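You operate a simulated robot arm through the tools that you are given. There is no shell and no other tool.

Carry out the task below with a simulated robot arm. There is one attempt and no reset: what you move stays moved.

Task
Put things in order on the top of the cream table. At the end: the white end plug stands where the grey hose stood; the brown round brush from the top of the cream table stands on top of the white ceramic cover (marked "Dobbrel"); the green-handled stone stands on top of the black connector; the grey hose stands where the green-handled stone stood; the blue hose stands on top of the brown small box; whatever was shut is shut again. Leave all else as you found it, and nothing knocked over.

The check looks at the end state, three seconds after you hand in, the way a careful person would. Anything else that was tipped, shoved, dropped, spilled or broken makes it a failure. A push-on lid holds only when it is set on centred and level and pressed home; a screw cap is set on level and turned clockwise until tight.

Robot
A 6-joint arm with a two-finger gripper, fixed in place. Base frame: the origin is at the foot of the arm, x ahead of it, y to its left, z up; the work surface is at about z = 0. Lengths are in m, angles in rad, forces in N, time in s.
With the tool pointing down near the work surface it reaches from about 0.24 to 0.62 m from the base axis. Its first joint turns from -1.152 to 1.152 rad. Payload 1.37 kg.
Tool frame: the origin (TCP) lies between the finger pads and is the grasp point; the fingertips stand 0.022 m ahead of it; z points along the fingers, y is the line along which they close. The gripper opens to 0.092 m; its body begins 0.065 m behind the TCP.
Orientation is that of the tool frame in the base frame, as [roll, pitch, yaw] about the fixed x, y, z axes, in that order (R = Rz(yaw) Ry(pitch) Rx(roll)). With the fingers straight down and closing along the base's y, the tool's x points along the base's -x, its y along +y and its z along -z.

Tools
- The arm moves only by the tool nudge_tool. Its argument "rows" is a list of rows, each a list of 7 numbers: the turn, a rotation vector about the base's x, y, z in units of 45 degrees (1.0 is 45 degrees), then the shift along the base's x, y, z in units of 300 mm (1.0 is 300 mm), then the finger opening in m, from 0 to 0.092. In form: [[rx, ry, rz, tx, ty, tz, gripper], ...]. A call has 1 to 20 rows; each row is the pose to reach, as a shift and turn from the pose commanded when the call began. A call with a number of a shift or a turn outside -1 to 1 is refused whole. Each row takes 0.2 s and may step no farther than 0.05 m and 0.15 rad from the row before; otherwise, or with a gripper value out of range, the whole call is refused. Where a pose cannot be reached the arm comes as near as it can. A force on the tool above 40 N (or 10 N above the force at the start of the call, whichever is more), or a blocked arm, ends the call early, and 0.2 s more pass. The fingers move at their own pace (about 0.0599 m/s each) and stop on an object; they squeeze with about 24 N. The grip force told is the motor's: it shows also when the fingers shut on nothing. Time passes only in rows, and 0.2 s behind the last, so rows that repeat a pose let the fingers close. It gives the time, the measured TCP pose, the force on the tool (base axes), the opening and the grip force at its end, in the units of the frame above (readings bear some noise), with the torque about the TCP (base axes, N m) and any sound that the robot's microphone picked up, and new pictures: "pictures" is both (left out), scene, wrist or none.
- Cameras (640 x 400 px; columns grow to the right, rows downward): "scene" is fixed at [0.0422, -0.4377, 0.5818]; the picture's right is [0.71, -0.70, 0.00], its down [-0.42, -0.43, -0.80] and it looks along [0.56, 0.57, -0.60] (base axes); focal length 299 px, centre (320, 200). "wrist" rides on the gripper at [0.071, 0.019, -0.102] in the tool frame; the picture's right is [-0.26, 0.97, 0.00], its down [-0.75, -0.20, -0.63] and it looks along [-0.60, -0.16, 0.78] (tool axes); focal length 280 px, centre (320, 200). There is no depth. A picture from a camera that has moved, and an enlarged one, comes with that camera's place and axes in the base frame and with its lens.
- enlarge(camera, box): a new picture of the part [left, top, right, bottom] of that camera's present view, enlarged. It takes no simulated time.
- finish_job(): hands the job in; it is judged then, once.

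Places have to be worked out from the pictures, the camera data and where the tool is seen. Open the gripper and draw the arm clear of the work before you hand the job in, unless the task says otherwise.

The tools are called after ">>>" by a JSON object that holds its "method" and its "body". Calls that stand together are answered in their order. nudge_tool: Moves the arm, as the interface text tells. Its arguments: {"type":"object","properties":{"rows":{"type":"array","items":{"type":"array","items":{"type":"number"}}},"pictures":{"type":"string","enum":["both","scene","wrist","none"]}},"required":["rows"]} The other tools are called the same way: enlarge (camera, box) takes an enlarged picture of a part of a camera's view; finish_job () hands the job in.

At the start:

```text
time: 0.0
ee_pos: [0.3689, -0.0755, 0.3208]
orientation: [3.141, 0.0, 3.14]
wrist_force: [0.1, -0.3, -1.0]
torque: [0.01, -0.01, 0.01]
gripper_width: 0.0922
finger_force: 0.1
```

scene: 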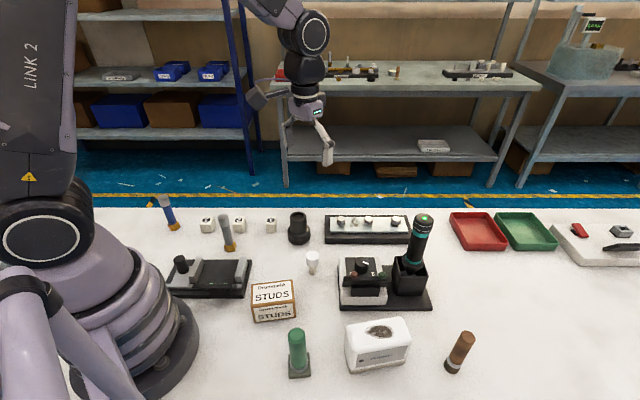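
wrist: 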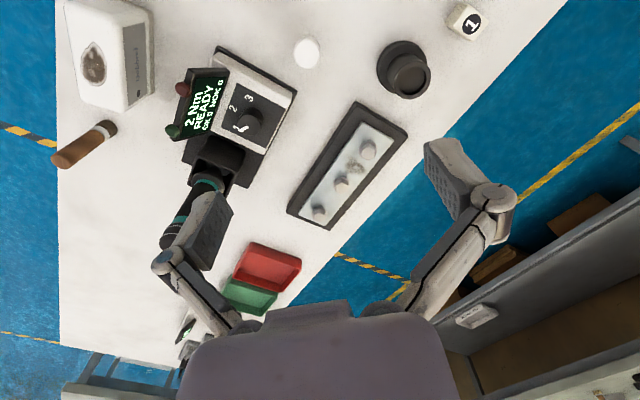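

I start by looking closely at the table to identify each of the named things.

>>> {"method": "enlarge", "body": {"camera": "scene", "box": [140, 190, 340, 310]}}

>>> {"method": "enlarge", "body": {"camera": "scene", "box": [230, 270, 490, 400]}}

>>> {"method": "enlarge", "body": {"camera": "scene", "box": [310, 190, 470, 320]}}

>>> {"method": "enlarge", "body": {"camera": "scene", "box": [440, 190, 640, 310]}}

```text
3.20 times, centred on (240, 250) of scene
camera zoom: at [0.0422, -0.4377, 0.5818], right [0.71, -0.7, 0.0], down [-0.42, -0.43, -0.8], along [0.56, 0.57, -0.6], focal length 957 px, centre (576, 40)
```

zoom: 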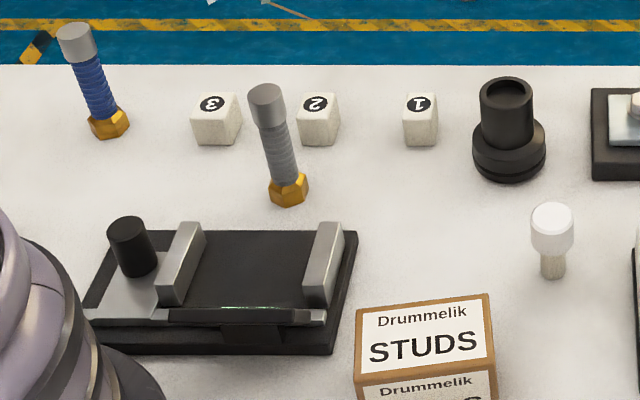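

```text
2.46 times, centred on (360, 335) of scene
camera zoom: at [0.0422, -0.4377, 0.5818], right [0.71, -0.7, 0.0], down [-0.42, -0.43, -0.8], along [0.56, 0.57, -0.6], focal length 736 px, centre (222, -132)
```

zoom: 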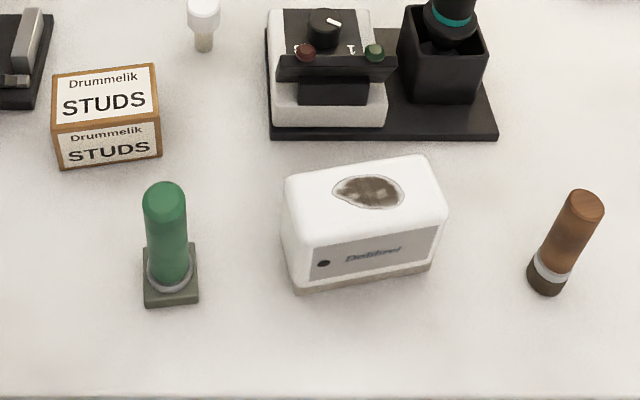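

```text
3.08 times, centred on (390, 255) of scene
camera zoom: at [0.0422, -0.4377, 0.5818], right [0.71, -0.7, 0.0], down [-0.42, -0.43, -0.8], along [0.56, 0.57, -0.6], focal length 920 px, centre (105, 31)
```

zoom: 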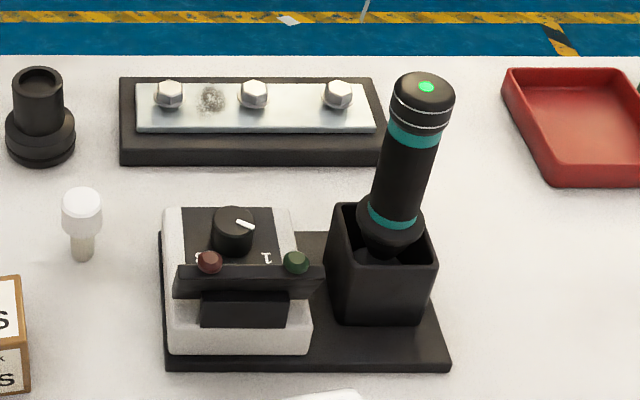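

```text
3.20 times, centred on (540, 250) of scene
camera zoom: at [0.0422, -0.4377, 0.5818], right [0.71, -0.7, 0.0], down [-0.42, -0.43, -0.8], along [0.56, 0.57, -0.6], focal length 957 px, centre (-384, 40)
```

zoom: 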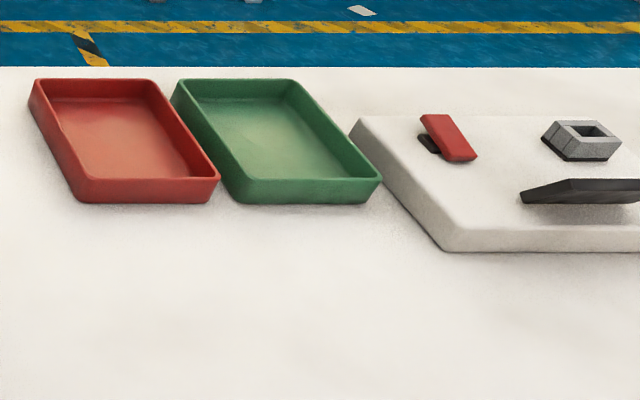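

The plan: identify positions from the scene picture (stone ≈(0.193,-0.230), connector ≈(0.419,0.028), grey hose ≈(0.264,0.129), blue hose ≈(0.193,0.314), plug ≈(0.366,-0.083), brush ≈(0.395,-0.427), cover ≈(0.328,-0.305)). First I move high above the green-handled stone, turning the gripper along with the arm, to look at it from above.

>>> {"method": "nudge_tool", "body": {"rows": [[0, 0, -0.143, -0.084, -0.0736, 0, 0.092], [0, 0, -0.286, -0.168, -0.147, 0, 0.092], [0, 0, -0.429, -0.252, -0.221, 0, 0.092], [0, 0, -0.571, -0.335, -0.294, 0, 0.092], [0, 0, -0.714, -0.419, -0.368, 0, 0.092], [0, 0, -0.857, -0.503, -0.441, 0, 0.092], [0, 0, -1.0, -0.587, -0.515, 0, 0.092], [0, 0, -1.0, -0.587, -0.515, 0, 0.092]]}}

```text
time: 1.8
ee_pos: [0.1934, -0.2284, 0.3207]
orientation: [-3.141, 0.001, 2.355]
wrist_force: [-0.7, 0.0, -0.2]
torque: [-0.03, 0.0, -0.04]
gripper_width: 0.0921
finger_force: 0.0
camera wrist: at [0.156, -0.1644, 0.4216], right [0.87, 0.5, 0.0], down [0.39, -0.68, 0.63], along [0.31, -0.54, -0.78], focal length 280 px, centre (320, 200)
```

scene: 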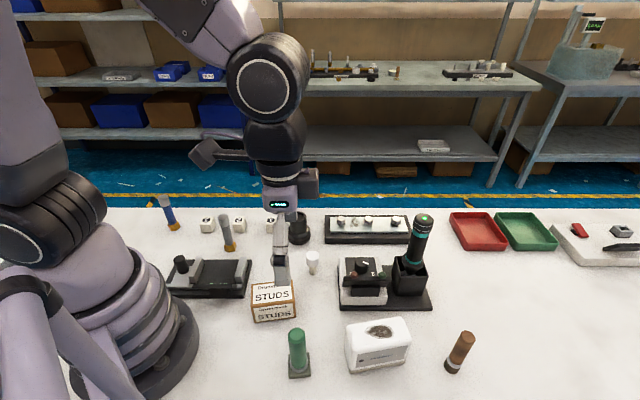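
wrist: 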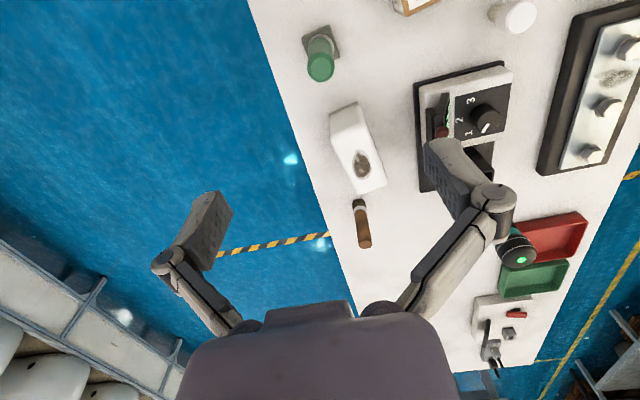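

Positions respond as expected. Let me enlarge the wrist view around the stone to fix its place exactly.

>>> {"method": "enlarge", "body": {"camera": "wrist", "box": [270, 0, 430, 100]}}

>>> {"method": "enlarge", "body": {"camera": "wrist", "box": [310, 90, 430, 260]}}

>>> {"method": "enlarge", "body": {"camera": "scene", "box": [240, 260, 360, 390]}}

```text
4.00 times, centred on (350, 50) of wrist
camera zoom: at [0.156, -0.1644, 0.4216], right [0.87, 0.5, 0.0], down [0.39, -0.68, 0.63], along [0.31, -0.54, -0.78], focal length 1122 px, centre (200, 800)
```

zoom: 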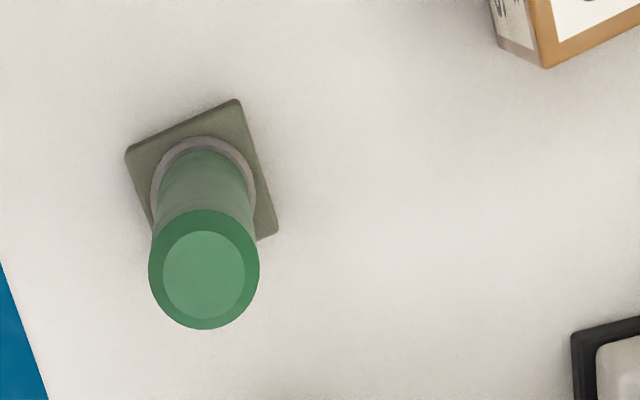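

```text
2.35 times, centred on (370, 175) of wrist
camera zoom: at [0.156, -0.1644, 0.4216], right [0.87, 0.5, 0.0], down [0.39, -0.68, 0.63], along [0.31, -0.54, -0.78], focal length 660 px, centre (202, 259)
```

zoom: 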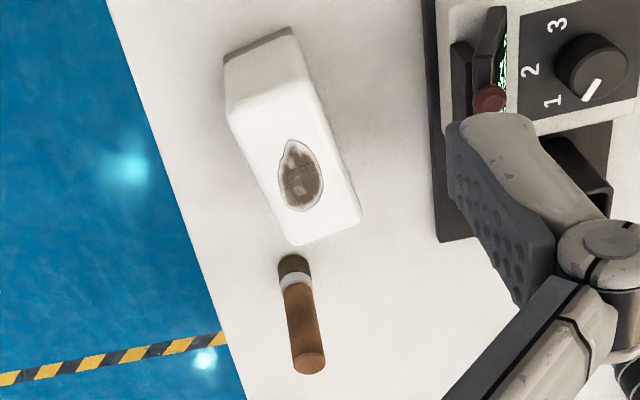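

```text
3.08 times, centred on (300, 325) of scene
camera zoom: at [0.0422, -0.4377, 0.5818], right [0.71, -0.7, 0.0], down [-0.42, -0.43, -0.8], along [0.56, 0.57, -0.6], focal length 920 px, centre (382, -185)
```

zoom: 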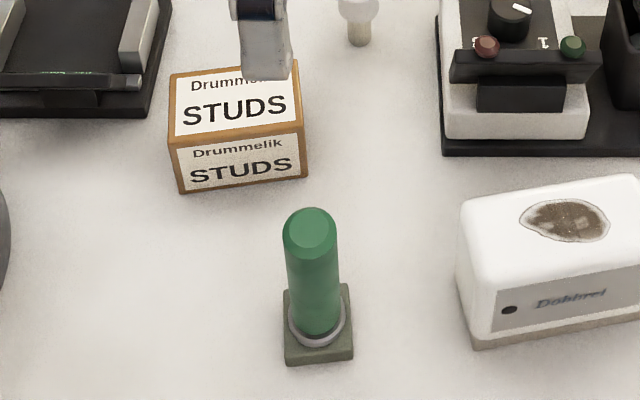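

The stone's base centre works out at (0.194,-0.229), height about 0.111, handle 28 mm. Before grasping anything I survey: next I go high above the cover to measure it and the brush.

>>> {"method": "nudge_tool", "body": {"rows": [[0, 0, 0, 0.1, -0.068, 0, 0.092], [0, 0, 0, 0.2, -0.136, 0, 0.092], [0, 0, 0, 0.3, -0.204, 0, 0.092], [0, 0, 0, 0.405, -0.272, 0, 0.092], [0, 0, 0, 0.405, -0.272, 0, 0.092]], "pictures": "wrist"}}

>>> {"method": "enlarge", "body": {"camera": "wrist", "box": [240, 0, 440, 160]}}

```text
time: 3.0
ee_pos: [0.3155, -0.3108, 0.3192]
orientation: [-3.141, 0.001, 2.357]
wrist_force: [-0.4, -0.4, 0.2]
torque: [0.0, -0.01, 0.01]
gripper_width: 0.0921
finger_force: 0.1
camera wrist: at [0.2782, -0.2457, 0.421], right [0.87, 0.5, 0.0], down [0.39, -0.68, 0.62], along [0.31, -0.54, -0.78], focal length 280 px, centre (320, 200)
```

wrist: 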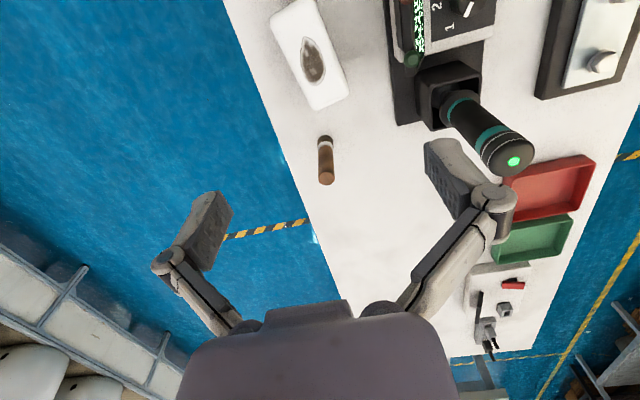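

```text
2.50 times, centred on (340, 80) of wrist
camera zoom: at [0.2782, -0.2457, 0.421], right [0.87, 0.5, 0.0], down [0.39, -0.68, 0.62], along [0.31, -0.54, -0.78], focal length 701 px, centre (270, 500)
```

zoom: 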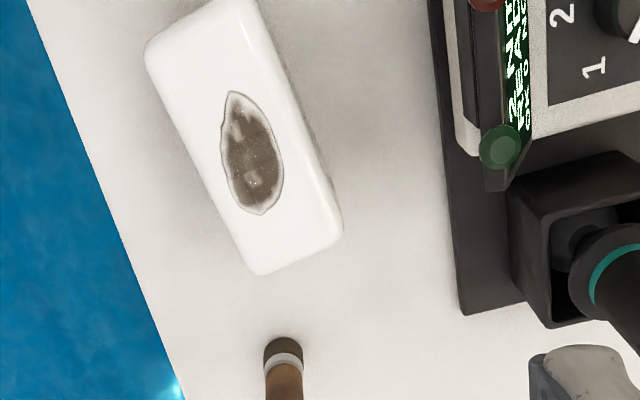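

I check the cover in the scene picture to settle its height and the centre of its top.

>>> {"method": "enlarge", "body": {"camera": "scene", "box": [330, 300, 490, 390]}}

>>> {"method": "enlarge", "body": {"camera": "wrist", "box": [255, 0, 365, 190]}}

```text
4.00 times, centred on (410, 345) of scene
camera zoom: at [0.0423, -0.4377, 0.5818], right [0.71, -0.7, 0.0], down [-0.42, -0.43, -0.8], along [0.56, 0.57, -0.6], focal length 1196 px, centre (-40, -380)
```

zoom: 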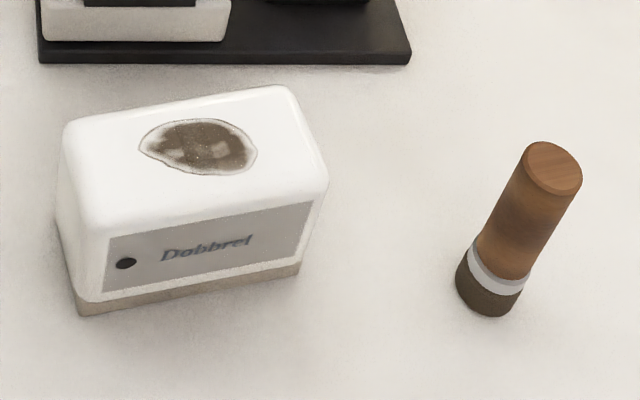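

```text
2.11 times, centred on (310, 95) of wrist
camera zoom: at [0.2782, -0.2457, 0.421], right [0.87, 0.5, 0.0], down [0.39, -0.68, 0.62], along [0.31, -0.54, -0.78], focal length 590 px, centre (341, 421)
```

zoom: 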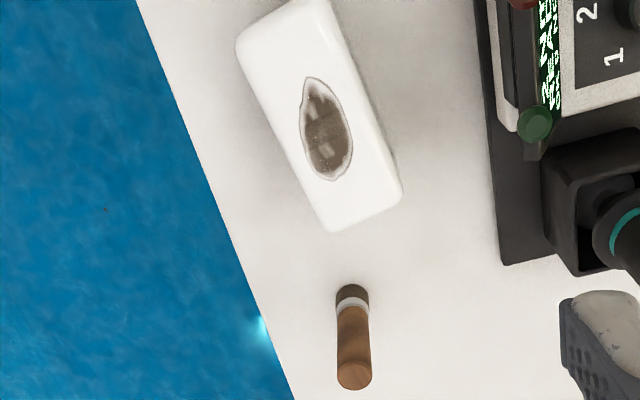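

The cover's top is about 0.093 high, centred near (0.303,-0.311); the brush stands at about (0.392,-0.425), about 0.112 tall. I move above the brush and partway down to check alignment between the fingers.

>>> {"method": "nudge_tool", "body": {"rows": [[0, 0, 0, 0.065, -0.095, 0, 0.092], [0, 0, 0, 0.13, -0.19, 0, 0.092], [0, 0, 0, 0.195, -0.285, 0, 0.092], [0, 0, 0, 0.257, -0.379, 0, 0.092], [0, 0, 0, 0.257, -0.379, -0.13, 0.092], [0, 0, 0, 0.257, -0.379, -0.26, 0.092], [0, 0, 0, 0.257, -0.379, -0.4, 0.092], [0, 0, 0, 0.257, -0.379, -0.4, 0.092]]}}

```text
time: 4.8
ee_pos: [0.3914, -0.424, 0.1989]
orientation: [3.14, 0.001, 2.356]
wrist_force: [-0.4, 0.1, 0.2]
torque: [0.03, 0.01, 0.0]
gripper_width: 0.0919
finger_force: 0.0
camera wrist: at [0.354, -0.3583, 0.3007], right [0.87, 0.5, 0.0], down [0.39, -0.68, 0.63], along [0.31, -0.54, -0.78], focal length 280 px, centre (320, 200)
```

scene: 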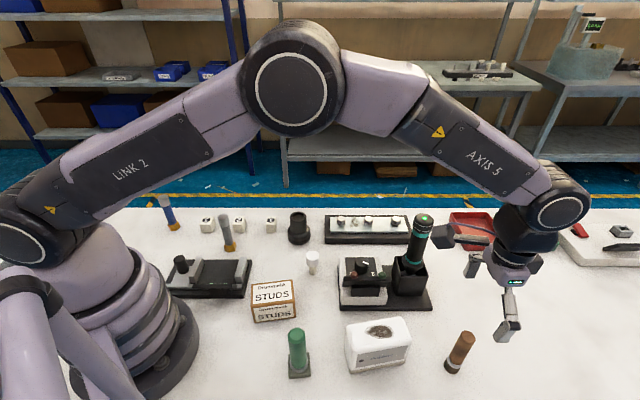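
wrist: 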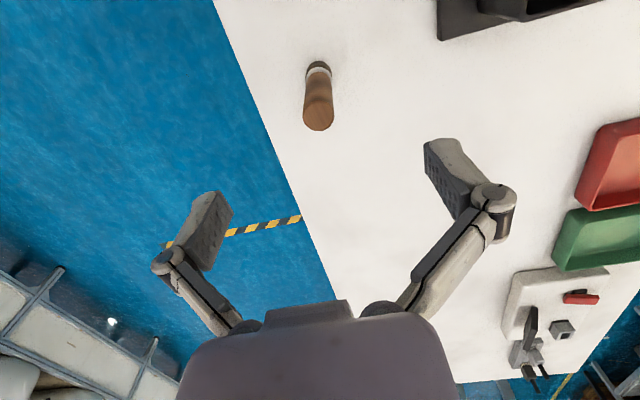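

The brush top sits almost on the grasp line (about 3 mm farther out), so I correct slightly, descend to grip the handle at z≈0.066, and close.

>>> {"method": "nudge_tool", "body": {"rows": [[0, 0, 0, 0.005, -0.008, -0.1, 0.092], [0, 0, 0, 0.005, -0.008, -0.2, 0.092], [0, 0, 0, 0.005, -0.008, -0.3, 0.092], [0, 0, 0, 0.005, -0.008, -0.38, 0.092], [0, 0, 0, 0.005, -0.008, -0.443, 0.092], [0, 0, 0, 0.005, -0.008, -0.443, 0.092]]}}

```text
time: 6.2
ee_pos: [0.3927, -0.4262, 0.0667]
orientation: [3.141, -0.001, 2.355]
wrist_force: [0.8, 0.4, 0.5]
torque: [0.0, 0.0, 0.0]
gripper_width: 0.0922
finger_force: 0.1
camera wrist: at [0.3553, -0.3614, 0.1685], right [0.87, 0.5, 0.0], down [0.39, -0.68, 0.63], along [0.31, -0.54, -0.78], focal length 280 px, centre (320, 200)
```

scene: 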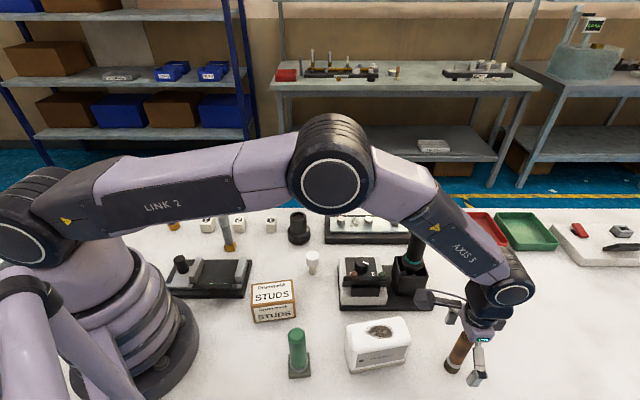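
wrist: 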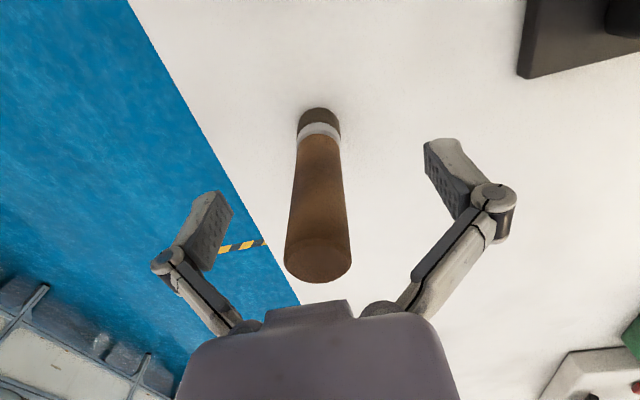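

The brush is centred between the fingers. I close on it.

>>> {"method": "nudge_tool", "body": {"rows": [[0, 0, 0, 0, 0, 0, 0.05], [0, 0, 0, 0, 0, 0, 0.03], [0, 0, 0, 0, 0, 0, 0.015], [0, 0, 0, 0, 0, 0, 0.01], [0, 0, 0, 0, 0, 0, 0.01], [0, 0, 0, 0, 0, 0, 0.01]], "pictures": "wrist"}}

```text
time: 7.6
ee_pos: [0.3933, -0.4267, 0.0669]
orientation: [-3.141, 0.001, 2.356]
wrist_force: [-0.7, -0.5, 1.1]
torque: [0.01, 0.01, 0.0]
gripper_width: 0.0213
finger_force: 24.1
camera wrist: at [0.3554, -0.3614, 0.1689], right [0.87, 0.5, 0.0], down [0.39, -0.68, 0.63], along [0.31, -0.54, -0.78], focal length 280 px, centre (320, 200)
```

wrist: 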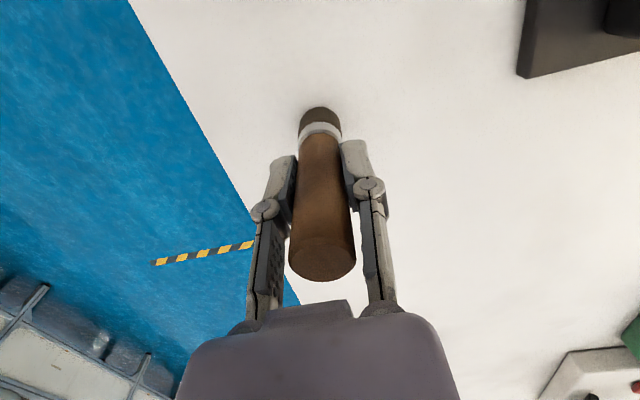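

Gripped (opening 21 mm). I lift the brush 0.15 m, then carry it over the cover's centre.

>>> {"method": "nudge_tool", "body": {"rows": [[0, 0, 0, 0, 0, 0.05, 0.01], [0, 0, 0, 0, 0, 0.13, 0.01], [0, 0, 0, 0, 0, 0.23, 0.01], [0, 0, 0, 0, 0, 0.33, 0.01], [0, 0, 0, 0, 0, 0.43, 0.01], [0, 0, 0, 0, 0, 0.5, 0.01], [0, 0, 0, -0.04, 0.05, 0.5, 0.01], [0, 0, 0, -0.1, 0.128, 0.5, 0.01], [0, 0, 0, -0.16, 0.205, 0.5, 0.01], [0, 0, 0, -0.22, 0.282, 0.5, 0.01], [0, 0, 0, -0.27, 0.346, 0.5, 0.01], [0, 0, 0, -0.3, 0.385, 0.5, 0.01], [0, 0, 0, -0.3, 0.385, 0.5, 0.01]]}}

```text
time: 10.4
ee_pos: [0.3028, -0.312, 0.2181]
orientation: [-3.14, 0.001, 2.358]
wrist_force: [0.1, -1.1, -0.5]
torque: [0.06, 0.01, 0.01]
gripper_width: 0.0215
finger_force: 23.8
camera wrist: at [0.2654, -0.2469, 0.3196], right [0.87, 0.5, 0.0], down [0.39, -0.68, 0.62], along [0.31, -0.54, -0.78], focal length 280 px, centre (320, 200)
```

scene: 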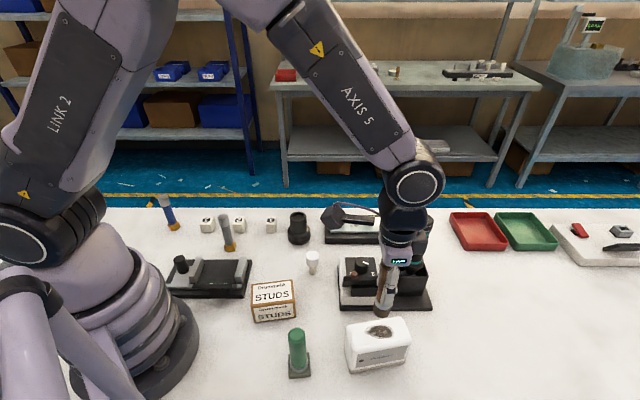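
wrist: 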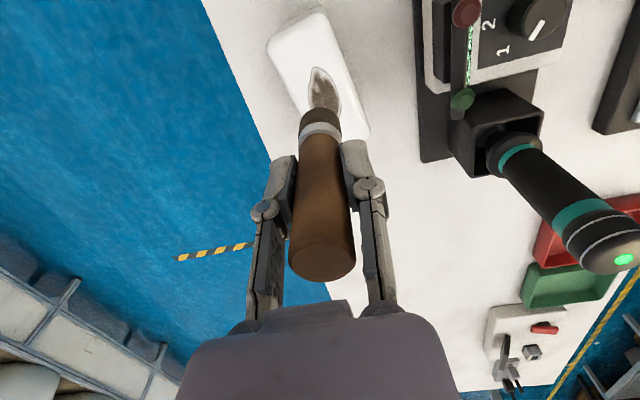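

The cover's top centre lies right under the held brush. I look closer at the brown patch on the top to make sure it is flat.

>>> {"method": "enlarge", "body": {"camera": "scene", "box": [340, 270, 420, 380]}}

>>> {"method": "enlarge", "body": {"camera": "wrist", "box": [260, 0, 380, 140]}}

```text
3.64 times, centred on (380, 325) of scene
camera zoom: at [0.0422, -0.4377, 0.5818], right [0.71, -0.7, 0.0], down [-0.42, -0.43, -0.8], along [0.56, 0.57, -0.6], focal length 1087 px, centre (102, -254)
```

zoom: 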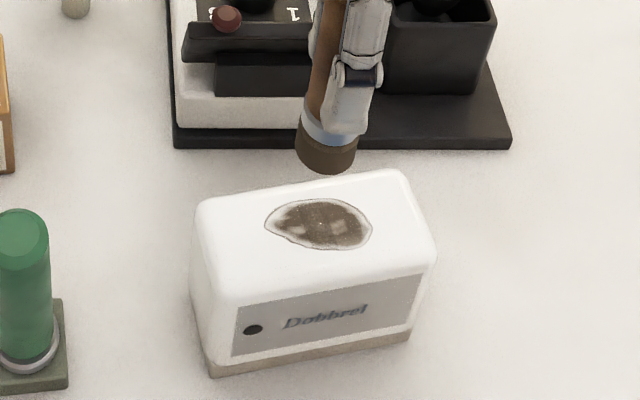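

```text
2.86 times, centred on (320, 70) of wrist
camera zoom: at [0.2654, -0.2469, 0.3196], right [0.87, 0.5, 0.0], down [0.39, -0.68, 0.62], along [0.31, -0.54, -0.78], focal length 801 px, centre (320, 571)
```

zoom: 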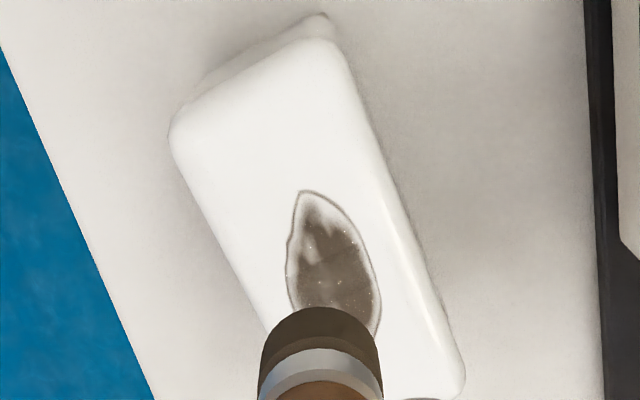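

The patch keeps its place in both views, so it is only a mark on a flat top. I lower to just above the top, then in fine steps until contact.

>>> {"method": "nudge_tool", "body": {"rows": [[0, 0, 0, 0, 0, -0.05, 0.01], [0, 0, 0, 0, 0, -0.1, 0.01], [0, 0, 0, 0, 0, -0.14, 0.01], [0, 0, 0, 0, 0, -0.165, 0.01], [0, 0, 0, 0, 0, -0.165, 0.01]]}}

>>> {"method": "enlarge", "body": {"camera": "scene", "box": [330, 260, 440, 380]}}

```text
time: 11.6
ee_pos: [0.303, -0.3099, 0.168]
orientation: [3.141, 0.002, 2.356]
wrist_force: [-0.5, -1.5, -0.9]
torque: [-0.02, 0.01, 0.01]
gripper_width: 0.0211
finger_force: 24.1
camera wrist: at [0.266, -0.2454, 0.2702], right [0.87, 0.5, 0.0], down [0.39, -0.68, 0.62], along [0.31, -0.54, -0.78], focal length 280 px, centre (320, 200)
```

scene: 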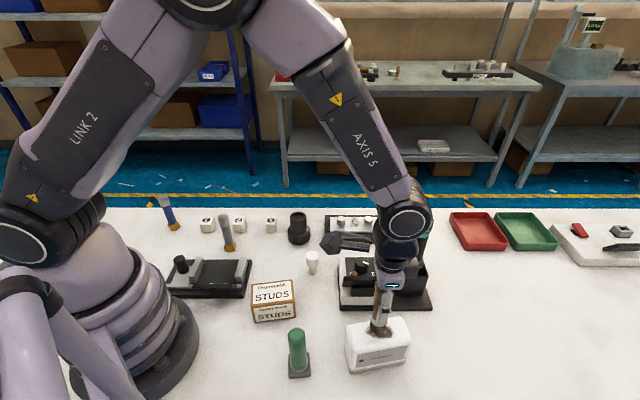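
wrist: 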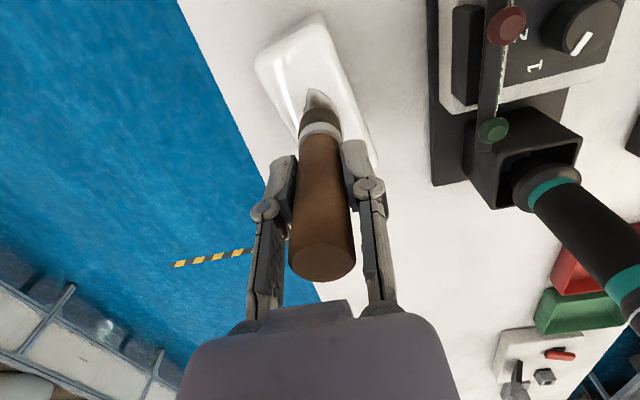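

```text
3.33 times, centred on (385, 320) of scene
camera zoom: at [0.0422, -0.4377, 0.5818], right [0.71, -0.7, 0.0], down [-0.42, -0.43, -0.8], along [0.56, 0.57, -0.6], focal length 997 px, centre (103, -200)
```

zoom: 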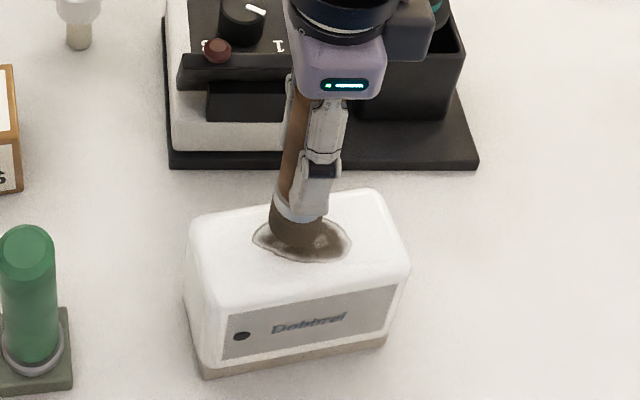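

The brush is just above the top. I lower in 1.5 mm steps; the call ends itself on contact.

>>> {"method": "nudge_tool", "body": {"rows": [[0, 0, 0, 0, 0, -0.005, 0.01], [0, 0, 0, 0, 0, -0.01, 0.01], [0, 0, 0, 0, 0, -0.015, 0.01], [0, 0, 0, 0, 0, -0.02, 0.01], [0, 0, 0, 0, 0, -0.025, 0.01], [0, 0, 0, 0, 0, -0.03, 0.01]], "pictures": "wrist"}}

>>> {"method": "enlarge", "body": {"camera": "scene", "box": [330, 260, 440, 380]}}

```text
time: 13.0
ee_pos: [0.3038, -0.3121, 0.1575]
orientation: [-3.141, -0.002, 2.358]
wrist_force: [-0.5, -0.1, -1.5]
torque: [0.0, 0.01, 0.03]
gripper_width: 0.0212
finger_force: 23.5
camera wrist: at [0.2663, -0.2458, 0.2598], right [0.87, 0.5, 0.0], down [0.39, -0.68, 0.62], along [0.31, -0.54, -0.78], focal length 280 px, centre (320, 200)
```

wrist: 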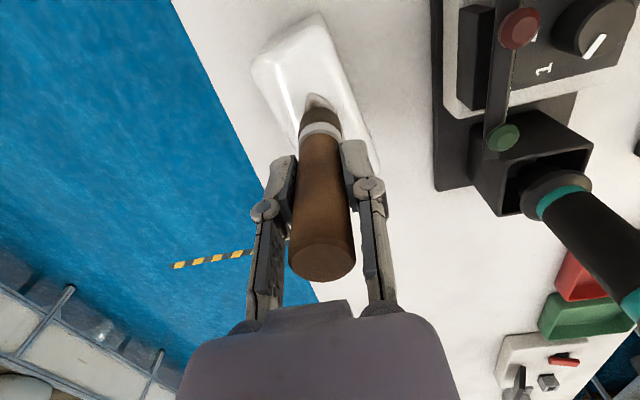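

```text
3.33 times, centred on (385, 320) of scene
camera zoom: at [0.0422, -0.4377, 0.5818], right [0.71, -0.7, 0.0], down [-0.42, -0.43, -0.8], along [0.56, 0.57, -0.6], focal length 997 px, centre (103, -200)
```

zoom: 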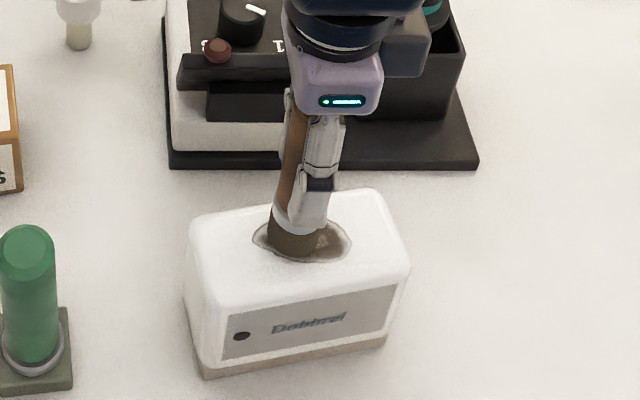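

No contact yet at a bottom height of about 0.091. I continue down in fine steps.

>>> {"method": "nudge_tool", "body": {"rows": [[0, 0, 0, 0, 0, -0.004, 0.01], [0, 0, 0, 0, 0, -0.008, 0.01], [0, 0, 0, 0, 0, -0.012, 0.01], [0, 0, 0, 0, 0, -0.016, 0.01], [0, 0, 0, 0, 0, -0.02, 0.01], [0, 0, 0, 0, 0, -0.024, 0.01]], "pictures": "wrist"}}

>>> {"method": "enlarge", "body": {"camera": "scene", "box": [330, 260, 440, 380]}}

```text
time: 14.4
ee_pos: [0.3042, -0.3107, 0.1531]
orientation: [3.141, 0.006, 2.357]
wrist_force: [-0.5, -0.4, 20.6]
torque: [-0.03, -0.02, -0.03]
gripper_width: 0.0214
finger_force: 24.1
camera wrist: at [0.2666, -0.2461, 0.2542], right [0.87, 0.5, 0.0], down [0.39, -0.68, 0.63], along [0.31, -0.54, -0.78], focal length 280 px, centre (320, 200)
```

wrist: 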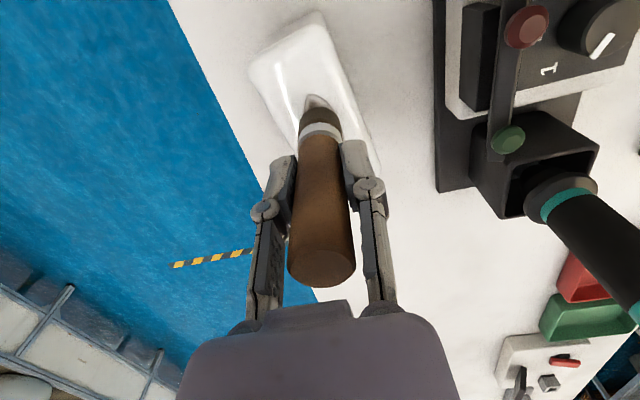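

```text
3.33 times, centred on (385, 320) of scene
camera zoom: at [0.0422, -0.4377, 0.5818], right [0.71, -0.7, 0.0], down [-0.42, -0.43, -0.8], along [0.56, 0.57, -0.6], focal length 997 px, centre (103, -200)
```

zoom: 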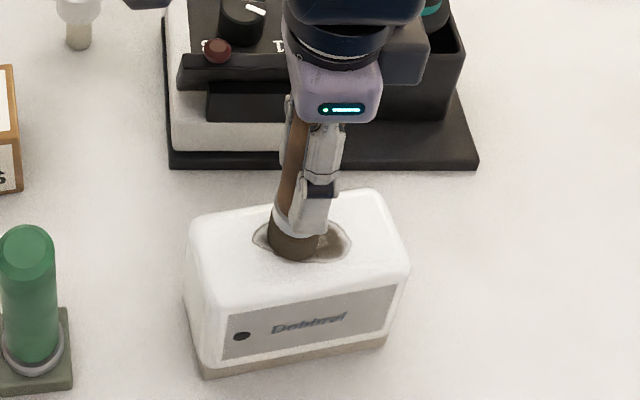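

Contact at a bottom height of about 0.086, with 20 N pressing. I ease off the load, check, and then open.

>>> {"method": "nudge_tool", "body": {"rows": [[0, 0, 0, 0, 0, 0.003, 0.01], [0, 0, 0, 0, 0, 0.006, 0.01], [0, 0, 0, 0, 0, 0.007, 0.01]], "pictures": "none"}}

```text
time: 15.2
ee_pos: [0.3038, -0.3096, 0.1536]
orientation: [-3.14, -0.005, 2.357]
wrist_force: [0.1, 0.2, -1.1]
torque: [-0.02, -0.01, 0.05]
gripper_width: 0.0215
finger_force: 24.4
```

The load is gone (maybe a hair of lift), so I go down half a millimetre and open slowly.

>>> {"method": "nudge_tool", "body": {"rows": [[0, 0, 0, 0, 0, -0.002, 0.01], [0, 0, 0, 0, 0, -0.002, 0.024], [0, 0, 0, 0, 0, -0.002, 0.03], [0, 0, 0, 0, 0, -0.002, 0.045], [0, 0, 0, 0, 0, -0.002, 0.07], [0, 0, 0, 0, 0, -0.002, 0.092], [0, 0, 0, 0, 0, -0.002, 0.092]]}}

```text
time: 16.8
ee_pos: [0.3043, -0.311, 0.1536]
orientation: [-3.141, 0.0, 2.356]
wrist_force: [0.4, -0.4, 0.2]
torque: [0.03, 0.0, 0.02]
gripper_width: 0.0919
finger_force: 0.1
camera wrist: at [0.2666, -0.2459, 0.2554], right [0.87, 0.5, 0.0], down [0.39, -0.68, 0.63], along [0.31, -0.54, -0.78], focal length 280 px, centre (320, 200)
```

scene: 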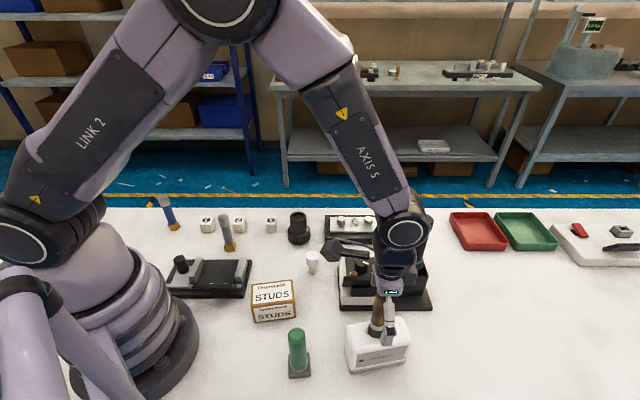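
wrist: 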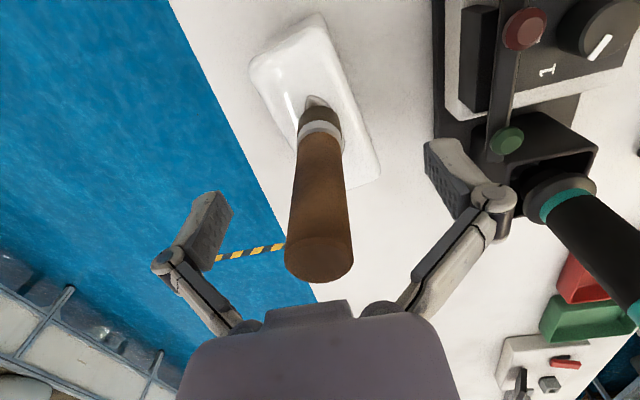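

The brush stands on the cover by itself. I rise straight up and go back over the stone at (0.194,-0.229).

>>> {"method": "nudge_tool", "body": {"rows": [[0, 0, 0, 0, 0, 0.1, 0.092], [0, 0, 0, 0, 0, 0.23, 0.092], [0, 0, 0, 0, 0, 0.37, 0.092], [0, 0, 0, 0, 0, 0.5, 0.092], [0, 0, 0, -0.09, 0.068, 0.5, 0.092], [0, 0, 0, -0.18, 0.137, 0.5, 0.092], [0, 0, 0, -0.27, 0.205, 0.5, 0.092], [0, 0, 0, -0.368, 0.273, 0.5, 0.092], [0, 0, 0, -0.368, 0.273, 0.4, 0.092], [0, 0, 0, -0.368, 0.273, 0.3, 0.092], [0, 0, 0, -0.368, 0.273, 0.2, 0.092], [0, 0, 0, -0.368, 0.273, 0.2, 0.092]]}}

```text
time: 19.4
ee_pos: [0.1932, -0.2291, 0.2123]
orientation: [3.14, -0.001, 2.356]
wrist_force: [-0.3, -0.4, 0.4]
torque: [-0.02, 0.0, -0.02]
gripper_width: 0.0918
finger_force: 0.0
camera wrist: at [0.1563, -0.1649, 0.3141], right [0.87, 0.5, 0.0], down [0.39, -0.68, 0.63], along [0.31, -0.54, -0.78], focal length 280 px, centre (320, 200)
```

scene: 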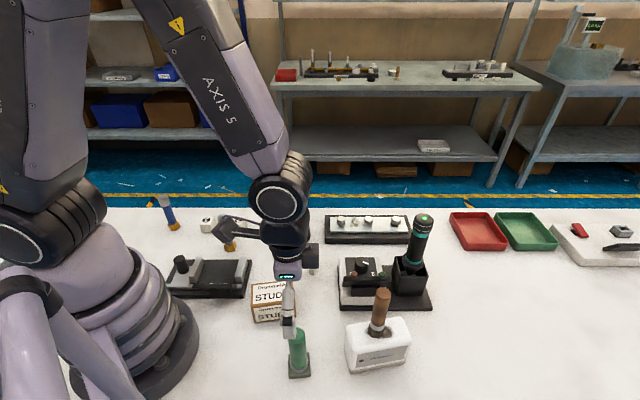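
wrist: 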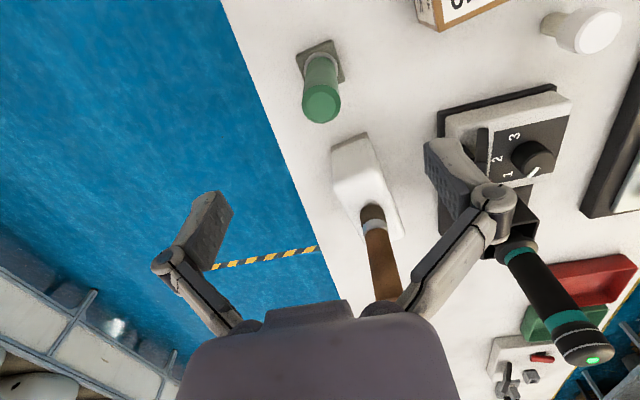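

The brush stands upright on the cover. The stone's top sits exactly on the grasp line; I descend to z≈0.070.

>>> {"method": "nudge_tool", "body": {"rows": [[0, 0, 0, 0, 0, -0.1, 0.092], [0, 0, 0, 0, 0, -0.2, 0.092], [0, 0, 0, 0, 0, -0.3, 0.092], [0, 0, 0, 0, 0, -0.4, 0.092], [0, 0, 0, 0, 0, -0.474, 0.092], [0, 0, 0, 0, 0, -0.474, 0.092]]}}

```text
time: 20.8
ee_pos: [0.1926, -0.2275, 0.0694]
orientation: [-3.141, 0.001, 2.356]
wrist_force: [0.2, 0.6, -0.5]
torque: [0.02, 0.01, -0.01]
gripper_width: 0.0918
finger_force: 0.0
camera wrist: at [0.1555, -0.1637, 0.1715], right [0.87, 0.5, 0.0], down [0.39, -0.68, 0.63], along [0.31, -0.54, -0.78], focal length 280 px, centre (320, 200)
```

scene: 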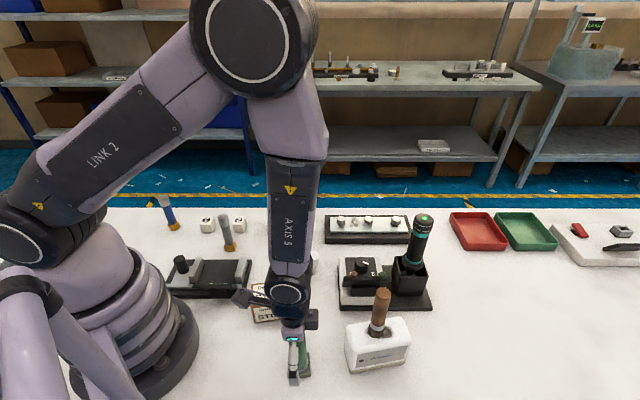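
wrist: 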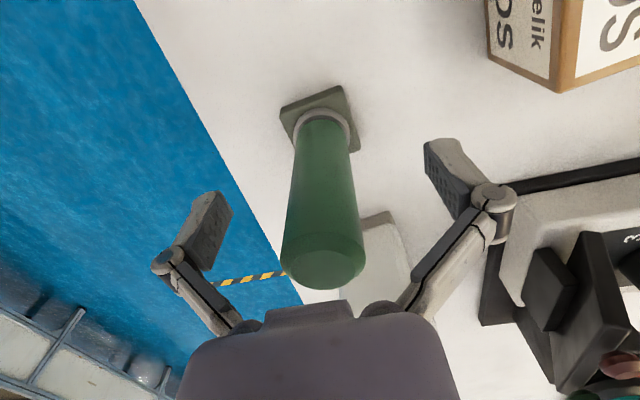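

Centred again; I close on the handle.

>>> {"method": "nudge_tool", "body": {"rows": [[0, 0, 0, 0, 0, 0, 0.06], [0, 0, 0, 0, 0, 0, 0.035], [0, 0, 0, 0, 0, 0, 0.02], [0, 0, 0, 0, 0, 0, 0.015], [0, 0, 0, 0, 0, 0, 0.015], [0, 0, 0, 0, 0, 0, 0.015]], "pictures": "wrist"}}

```text
time: 22.2
ee_pos: [0.1932, -0.2286, 0.0706]
orientation: [-3.141, -0.001, 2.357]
wrist_force: [0.0, 0.9, 2.0]
torque: [-0.04, 0.0, -0.03]
gripper_width: 0.0279
finger_force: 23.9
camera wrist: at [0.1555, -0.1637, 0.1719], right [0.87, 0.5, 0.0], down [0.39, -0.68, 0.63], along [0.31, -0.54, -0.78], focal length 280 px, centre (320, 200)
```

wrist: 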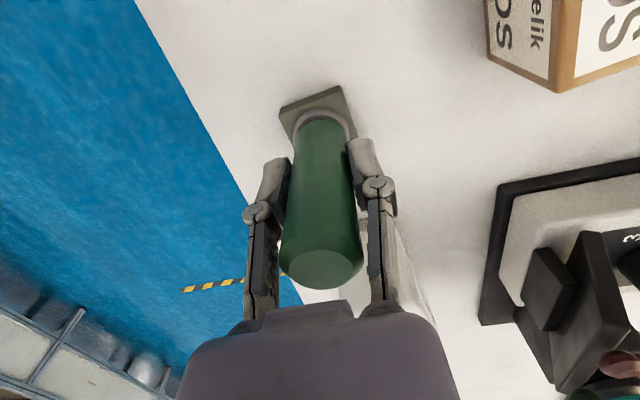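

Gripped (28 mm). I lift it straight up by 0.25 m.

>>> {"method": "nudge_tool", "body": {"rows": [[0, 0, 0, 0, 0, 0.03, 0.015], [0, 0, 0, 0, 0, 0.1, 0.015], [0, 0, 0, 0, 0, 0.2, 0.015], [0, 0, 0, 0, 0, 0.3, 0.015], [0, 0, 0, 0, 0, 0.4, 0.015], [0, 0, 0, 0, 0, 0.5, 0.015], [0, 0, 0, 0, 0, 0.6, 0.015], [0, 0, 0, 0, 0, 0.7, 0.015], [0, 0, 0, 0, 0, 0.8, 0.015], [0, 0, 0, 0, 0, 0.833, 0.015], [0, 0, 0, 0, 0, 0.833, 0.015]]}}

```text
time: 24.6
ee_pos: [0.1944, -0.2279, 0.3215]
orientation: [-3.14, -0.001, 2.356]
wrist_force: [1.2, -0.7, -2.3]
torque: [0.0, 0.01, -0.01]
gripper_width: 0.0282
finger_force: 24.3
camera wrist: at [0.156, -0.1636, 0.4234], right [0.87, 0.5, 0.0], down [0.39, -0.68, 0.62], along [0.31, -0.54, -0.78], focal length 280 px, centre (320, 200)
```

scene: 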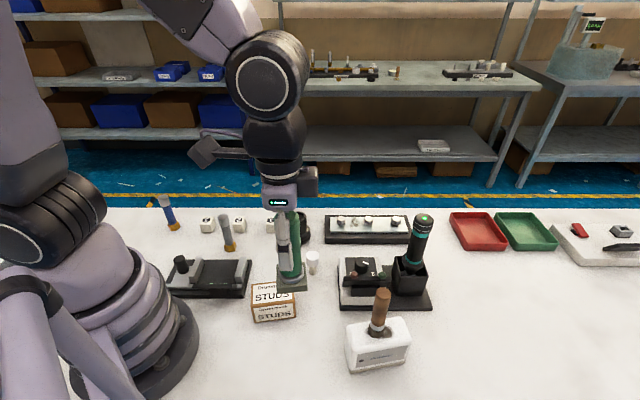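
wrist: 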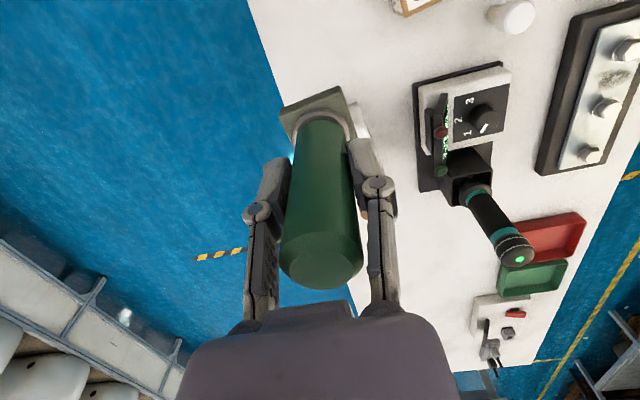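

Now I carry it toward the connector, turning the gripper back, and stop short of it so the camera can see the connector beside the held stone.

>>> {"method": "nudge_tool", "body": {"rows": [[0, 0, 0.05, 0.03, 0.03, 0, 0.015], [0, 0, 0.15, 0.09, 0.09, 0, 0.015], [0, 0, 0.26, 0.16, 0.16, 0, 0.015], [0, 0, 0.37, 0.23, 0.23, 0, 0.015], [0, 0, 0.48, 0.3, 0.3, 0, 0.015], [0, 0, 0.59, 0.37, 0.37, 0, 0.015], [0, 0, 0.7, 0.44, 0.44, 0, 0.015], [0, 0, 0.81, 0.51, 0.51, 0, 0.015], [0, 0, 0.91, 0.57, 0.575, 0, 0.015], [0, 0, 1.0, 0.619, 0.626, 0, 0.015], [0, 0, 1.0, 0.619, 0.626, 0, 0.015]]}}

>>> {"method": "enlarge", "body": {"camera": "wrist", "box": [300, 0, 480, 120]}}

>>> {"method": "enlarge", "body": {"camera": "scene", "box": [250, 150, 390, 270]}}

```text
time: 27.0
ee_pos: [0.3773, -0.0391, 0.3214]
orientation: [3.141, 0.0, -3.139]
wrist_force: [0.4, -0.3, -3.0]
torque: [0.01, 0.02, -0.02]
gripper_width: 0.0283
finger_force: 23.6
camera wrist: at [0.3061, -0.0197, 0.4237], right [0.26, 0.97, 0.0], down [0.75, -0.2, 0.62], along [0.6, -0.16, -0.78], focal length 280 px, centre (320, 200)
```

scene: 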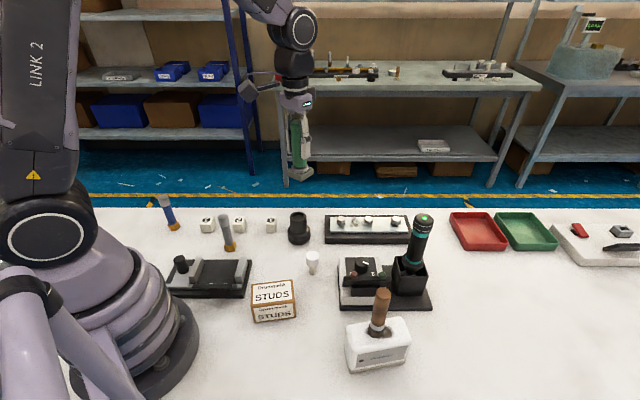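
wrist: 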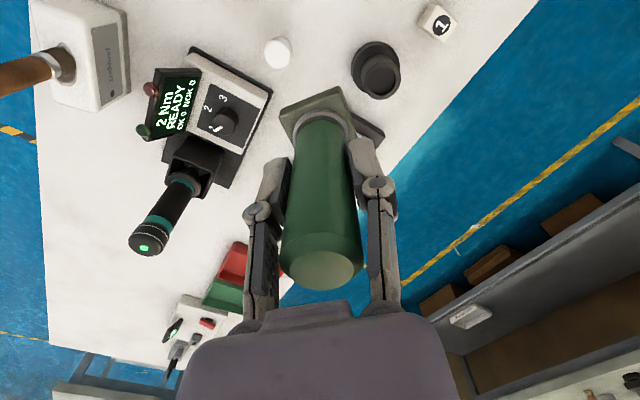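

```text
3.33 times, centred on (390, 60) of wrist
camera zoom: at [0.3061, -0.0197, 0.4237], right [0.26, 0.97, 0.0], down [0.75, -0.2, 0.62], along [0.6, -0.16, -0.78], focal length 935 px, centre (87, 667)
```

zoom: 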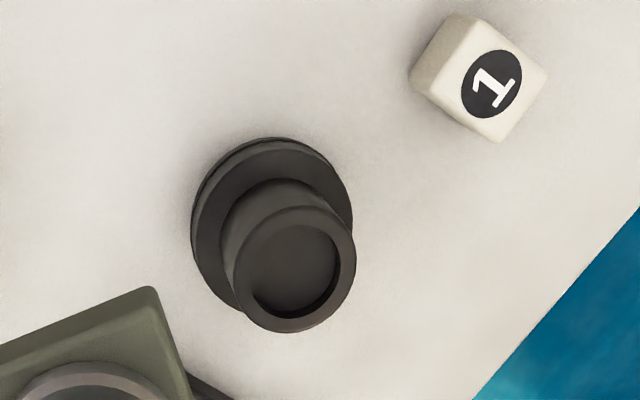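

```text
3.33 times, centred on (320, 210) of scene
camera zoom: at [0.0423, -0.4377, 0.5818], right [0.71, -0.7, 0.0], down [-0.42, -0.43, -0.8], along [0.56, 0.57, -0.6], focal length 997 px, centre (320, 167)
```

zoom: 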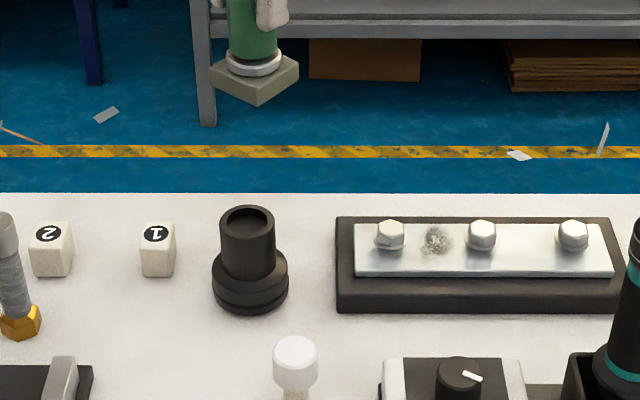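

The connector's rim is at about (0.416,0.0245), 0.086 high, 42 mm across with a 29 mm bore, so the 40 mm slab will span it. I move over it and lower to about 2 cm above.

>>> {"method": "nudge_tool", "body": {"rows": [[0, 0, 0, 0.03, 0.05, 0, 0.015], [0, 0, 0, 0.08, 0.13, 0, 0.015], [0, 0, 0, 0.12, 0.195, 0, 0.015], [0, 0, 0, 0.13, 0.212, 0, 0.015], [0, 0, 0, 0.13, 0.212, -0.06, 0.015], [0, 0, 0, 0.13, 0.212, -0.14, 0.015], [0, 0, 0, 0.13, 0.212, -0.22, 0.015], [0, 0, 0, 0.13, 0.212, -0.3, 0.015], [0, 0, 0, 0.13, 0.212, -0.38, 0.015], [0, 0, 0, 0.13, 0.212, -0.44, 0.015], [0, 0, 0, 0.13, 0.212, -0.488, 0.015], [0, 0, 0, 0.13, 0.212, -0.488, 0.015]]}}

>>> {"method": "enlarge", "body": {"camera": "scene", "box": [250, 150, 390, 270]}}

>>> {"method": "enlarge", "body": {"camera": "wrist", "box": [240, 40, 420, 180]}}

```text
time: 29.6
ee_pos: [0.4173, 0.0229, 0.1744]
orientation: [3.141, 0.0, -3.141]
wrist_force: [-1.2, -0.3, -2.5]
torque: [0.0, 0.03, 0.01]
gripper_width: 0.0283
finger_force: 24.2
camera wrist: at [0.3462, 0.0433, 0.2758], right [0.26, 0.97, 0.0], down [0.75, -0.2, 0.62], along [0.6, -0.16, -0.78], focal length 280 px, centre (320, 200)
```

scene: 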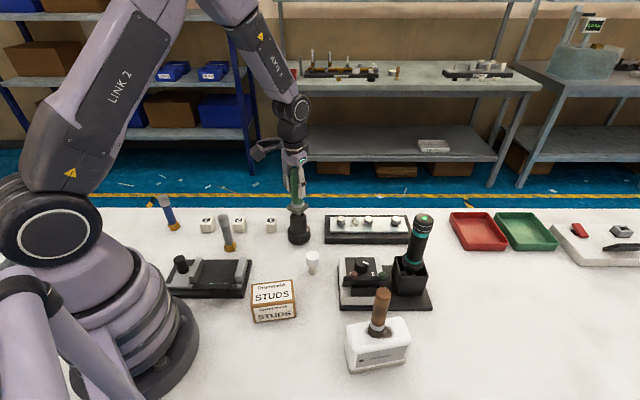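
wrist: 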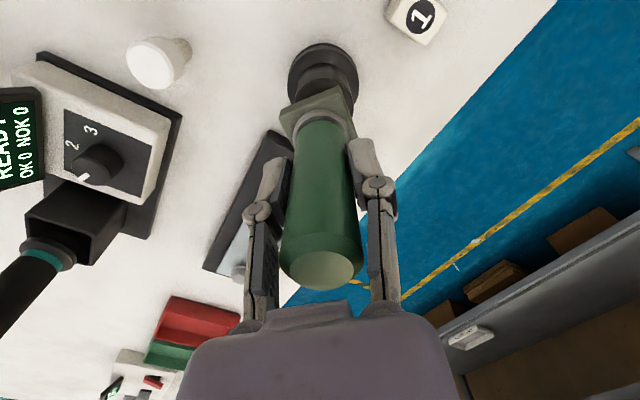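

```text
3.33 times, centred on (320, 210) of scene
camera zoom: at [0.0422, -0.4377, 0.5818], right [0.71, -0.7, 0.0], down [-0.42, -0.43, -0.8], along [0.56, 0.57, -0.6], focal length 997 px, centre (320, 167)
```

zoom: 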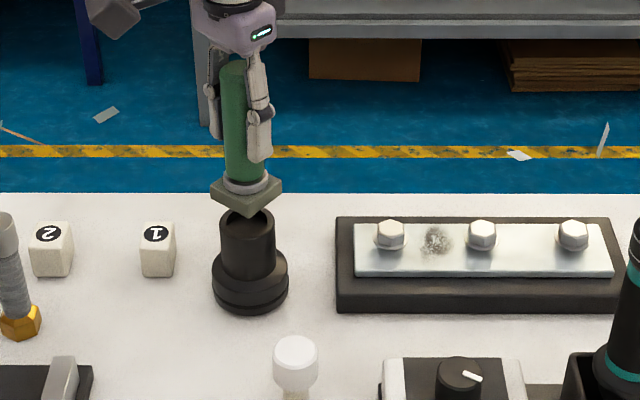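

```text
2.86 times, centred on (330, 110) of wrist
camera zoom: at [0.3462, 0.0433, 0.2758], right [0.26, 0.97, 0.0], down [0.75, -0.2, 0.62], along [0.6, -0.16, -0.78], focal length 801 px, centre (291, 457)
```

zoom: 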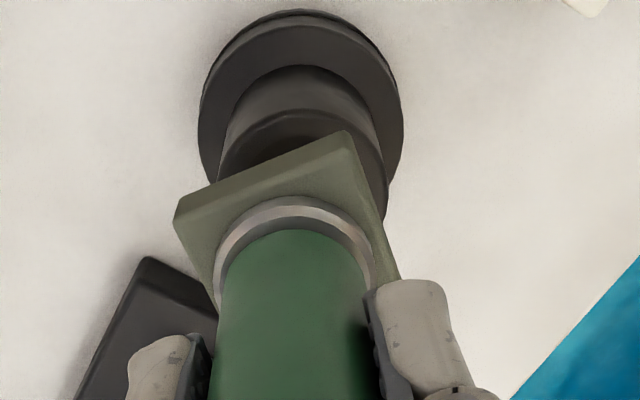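

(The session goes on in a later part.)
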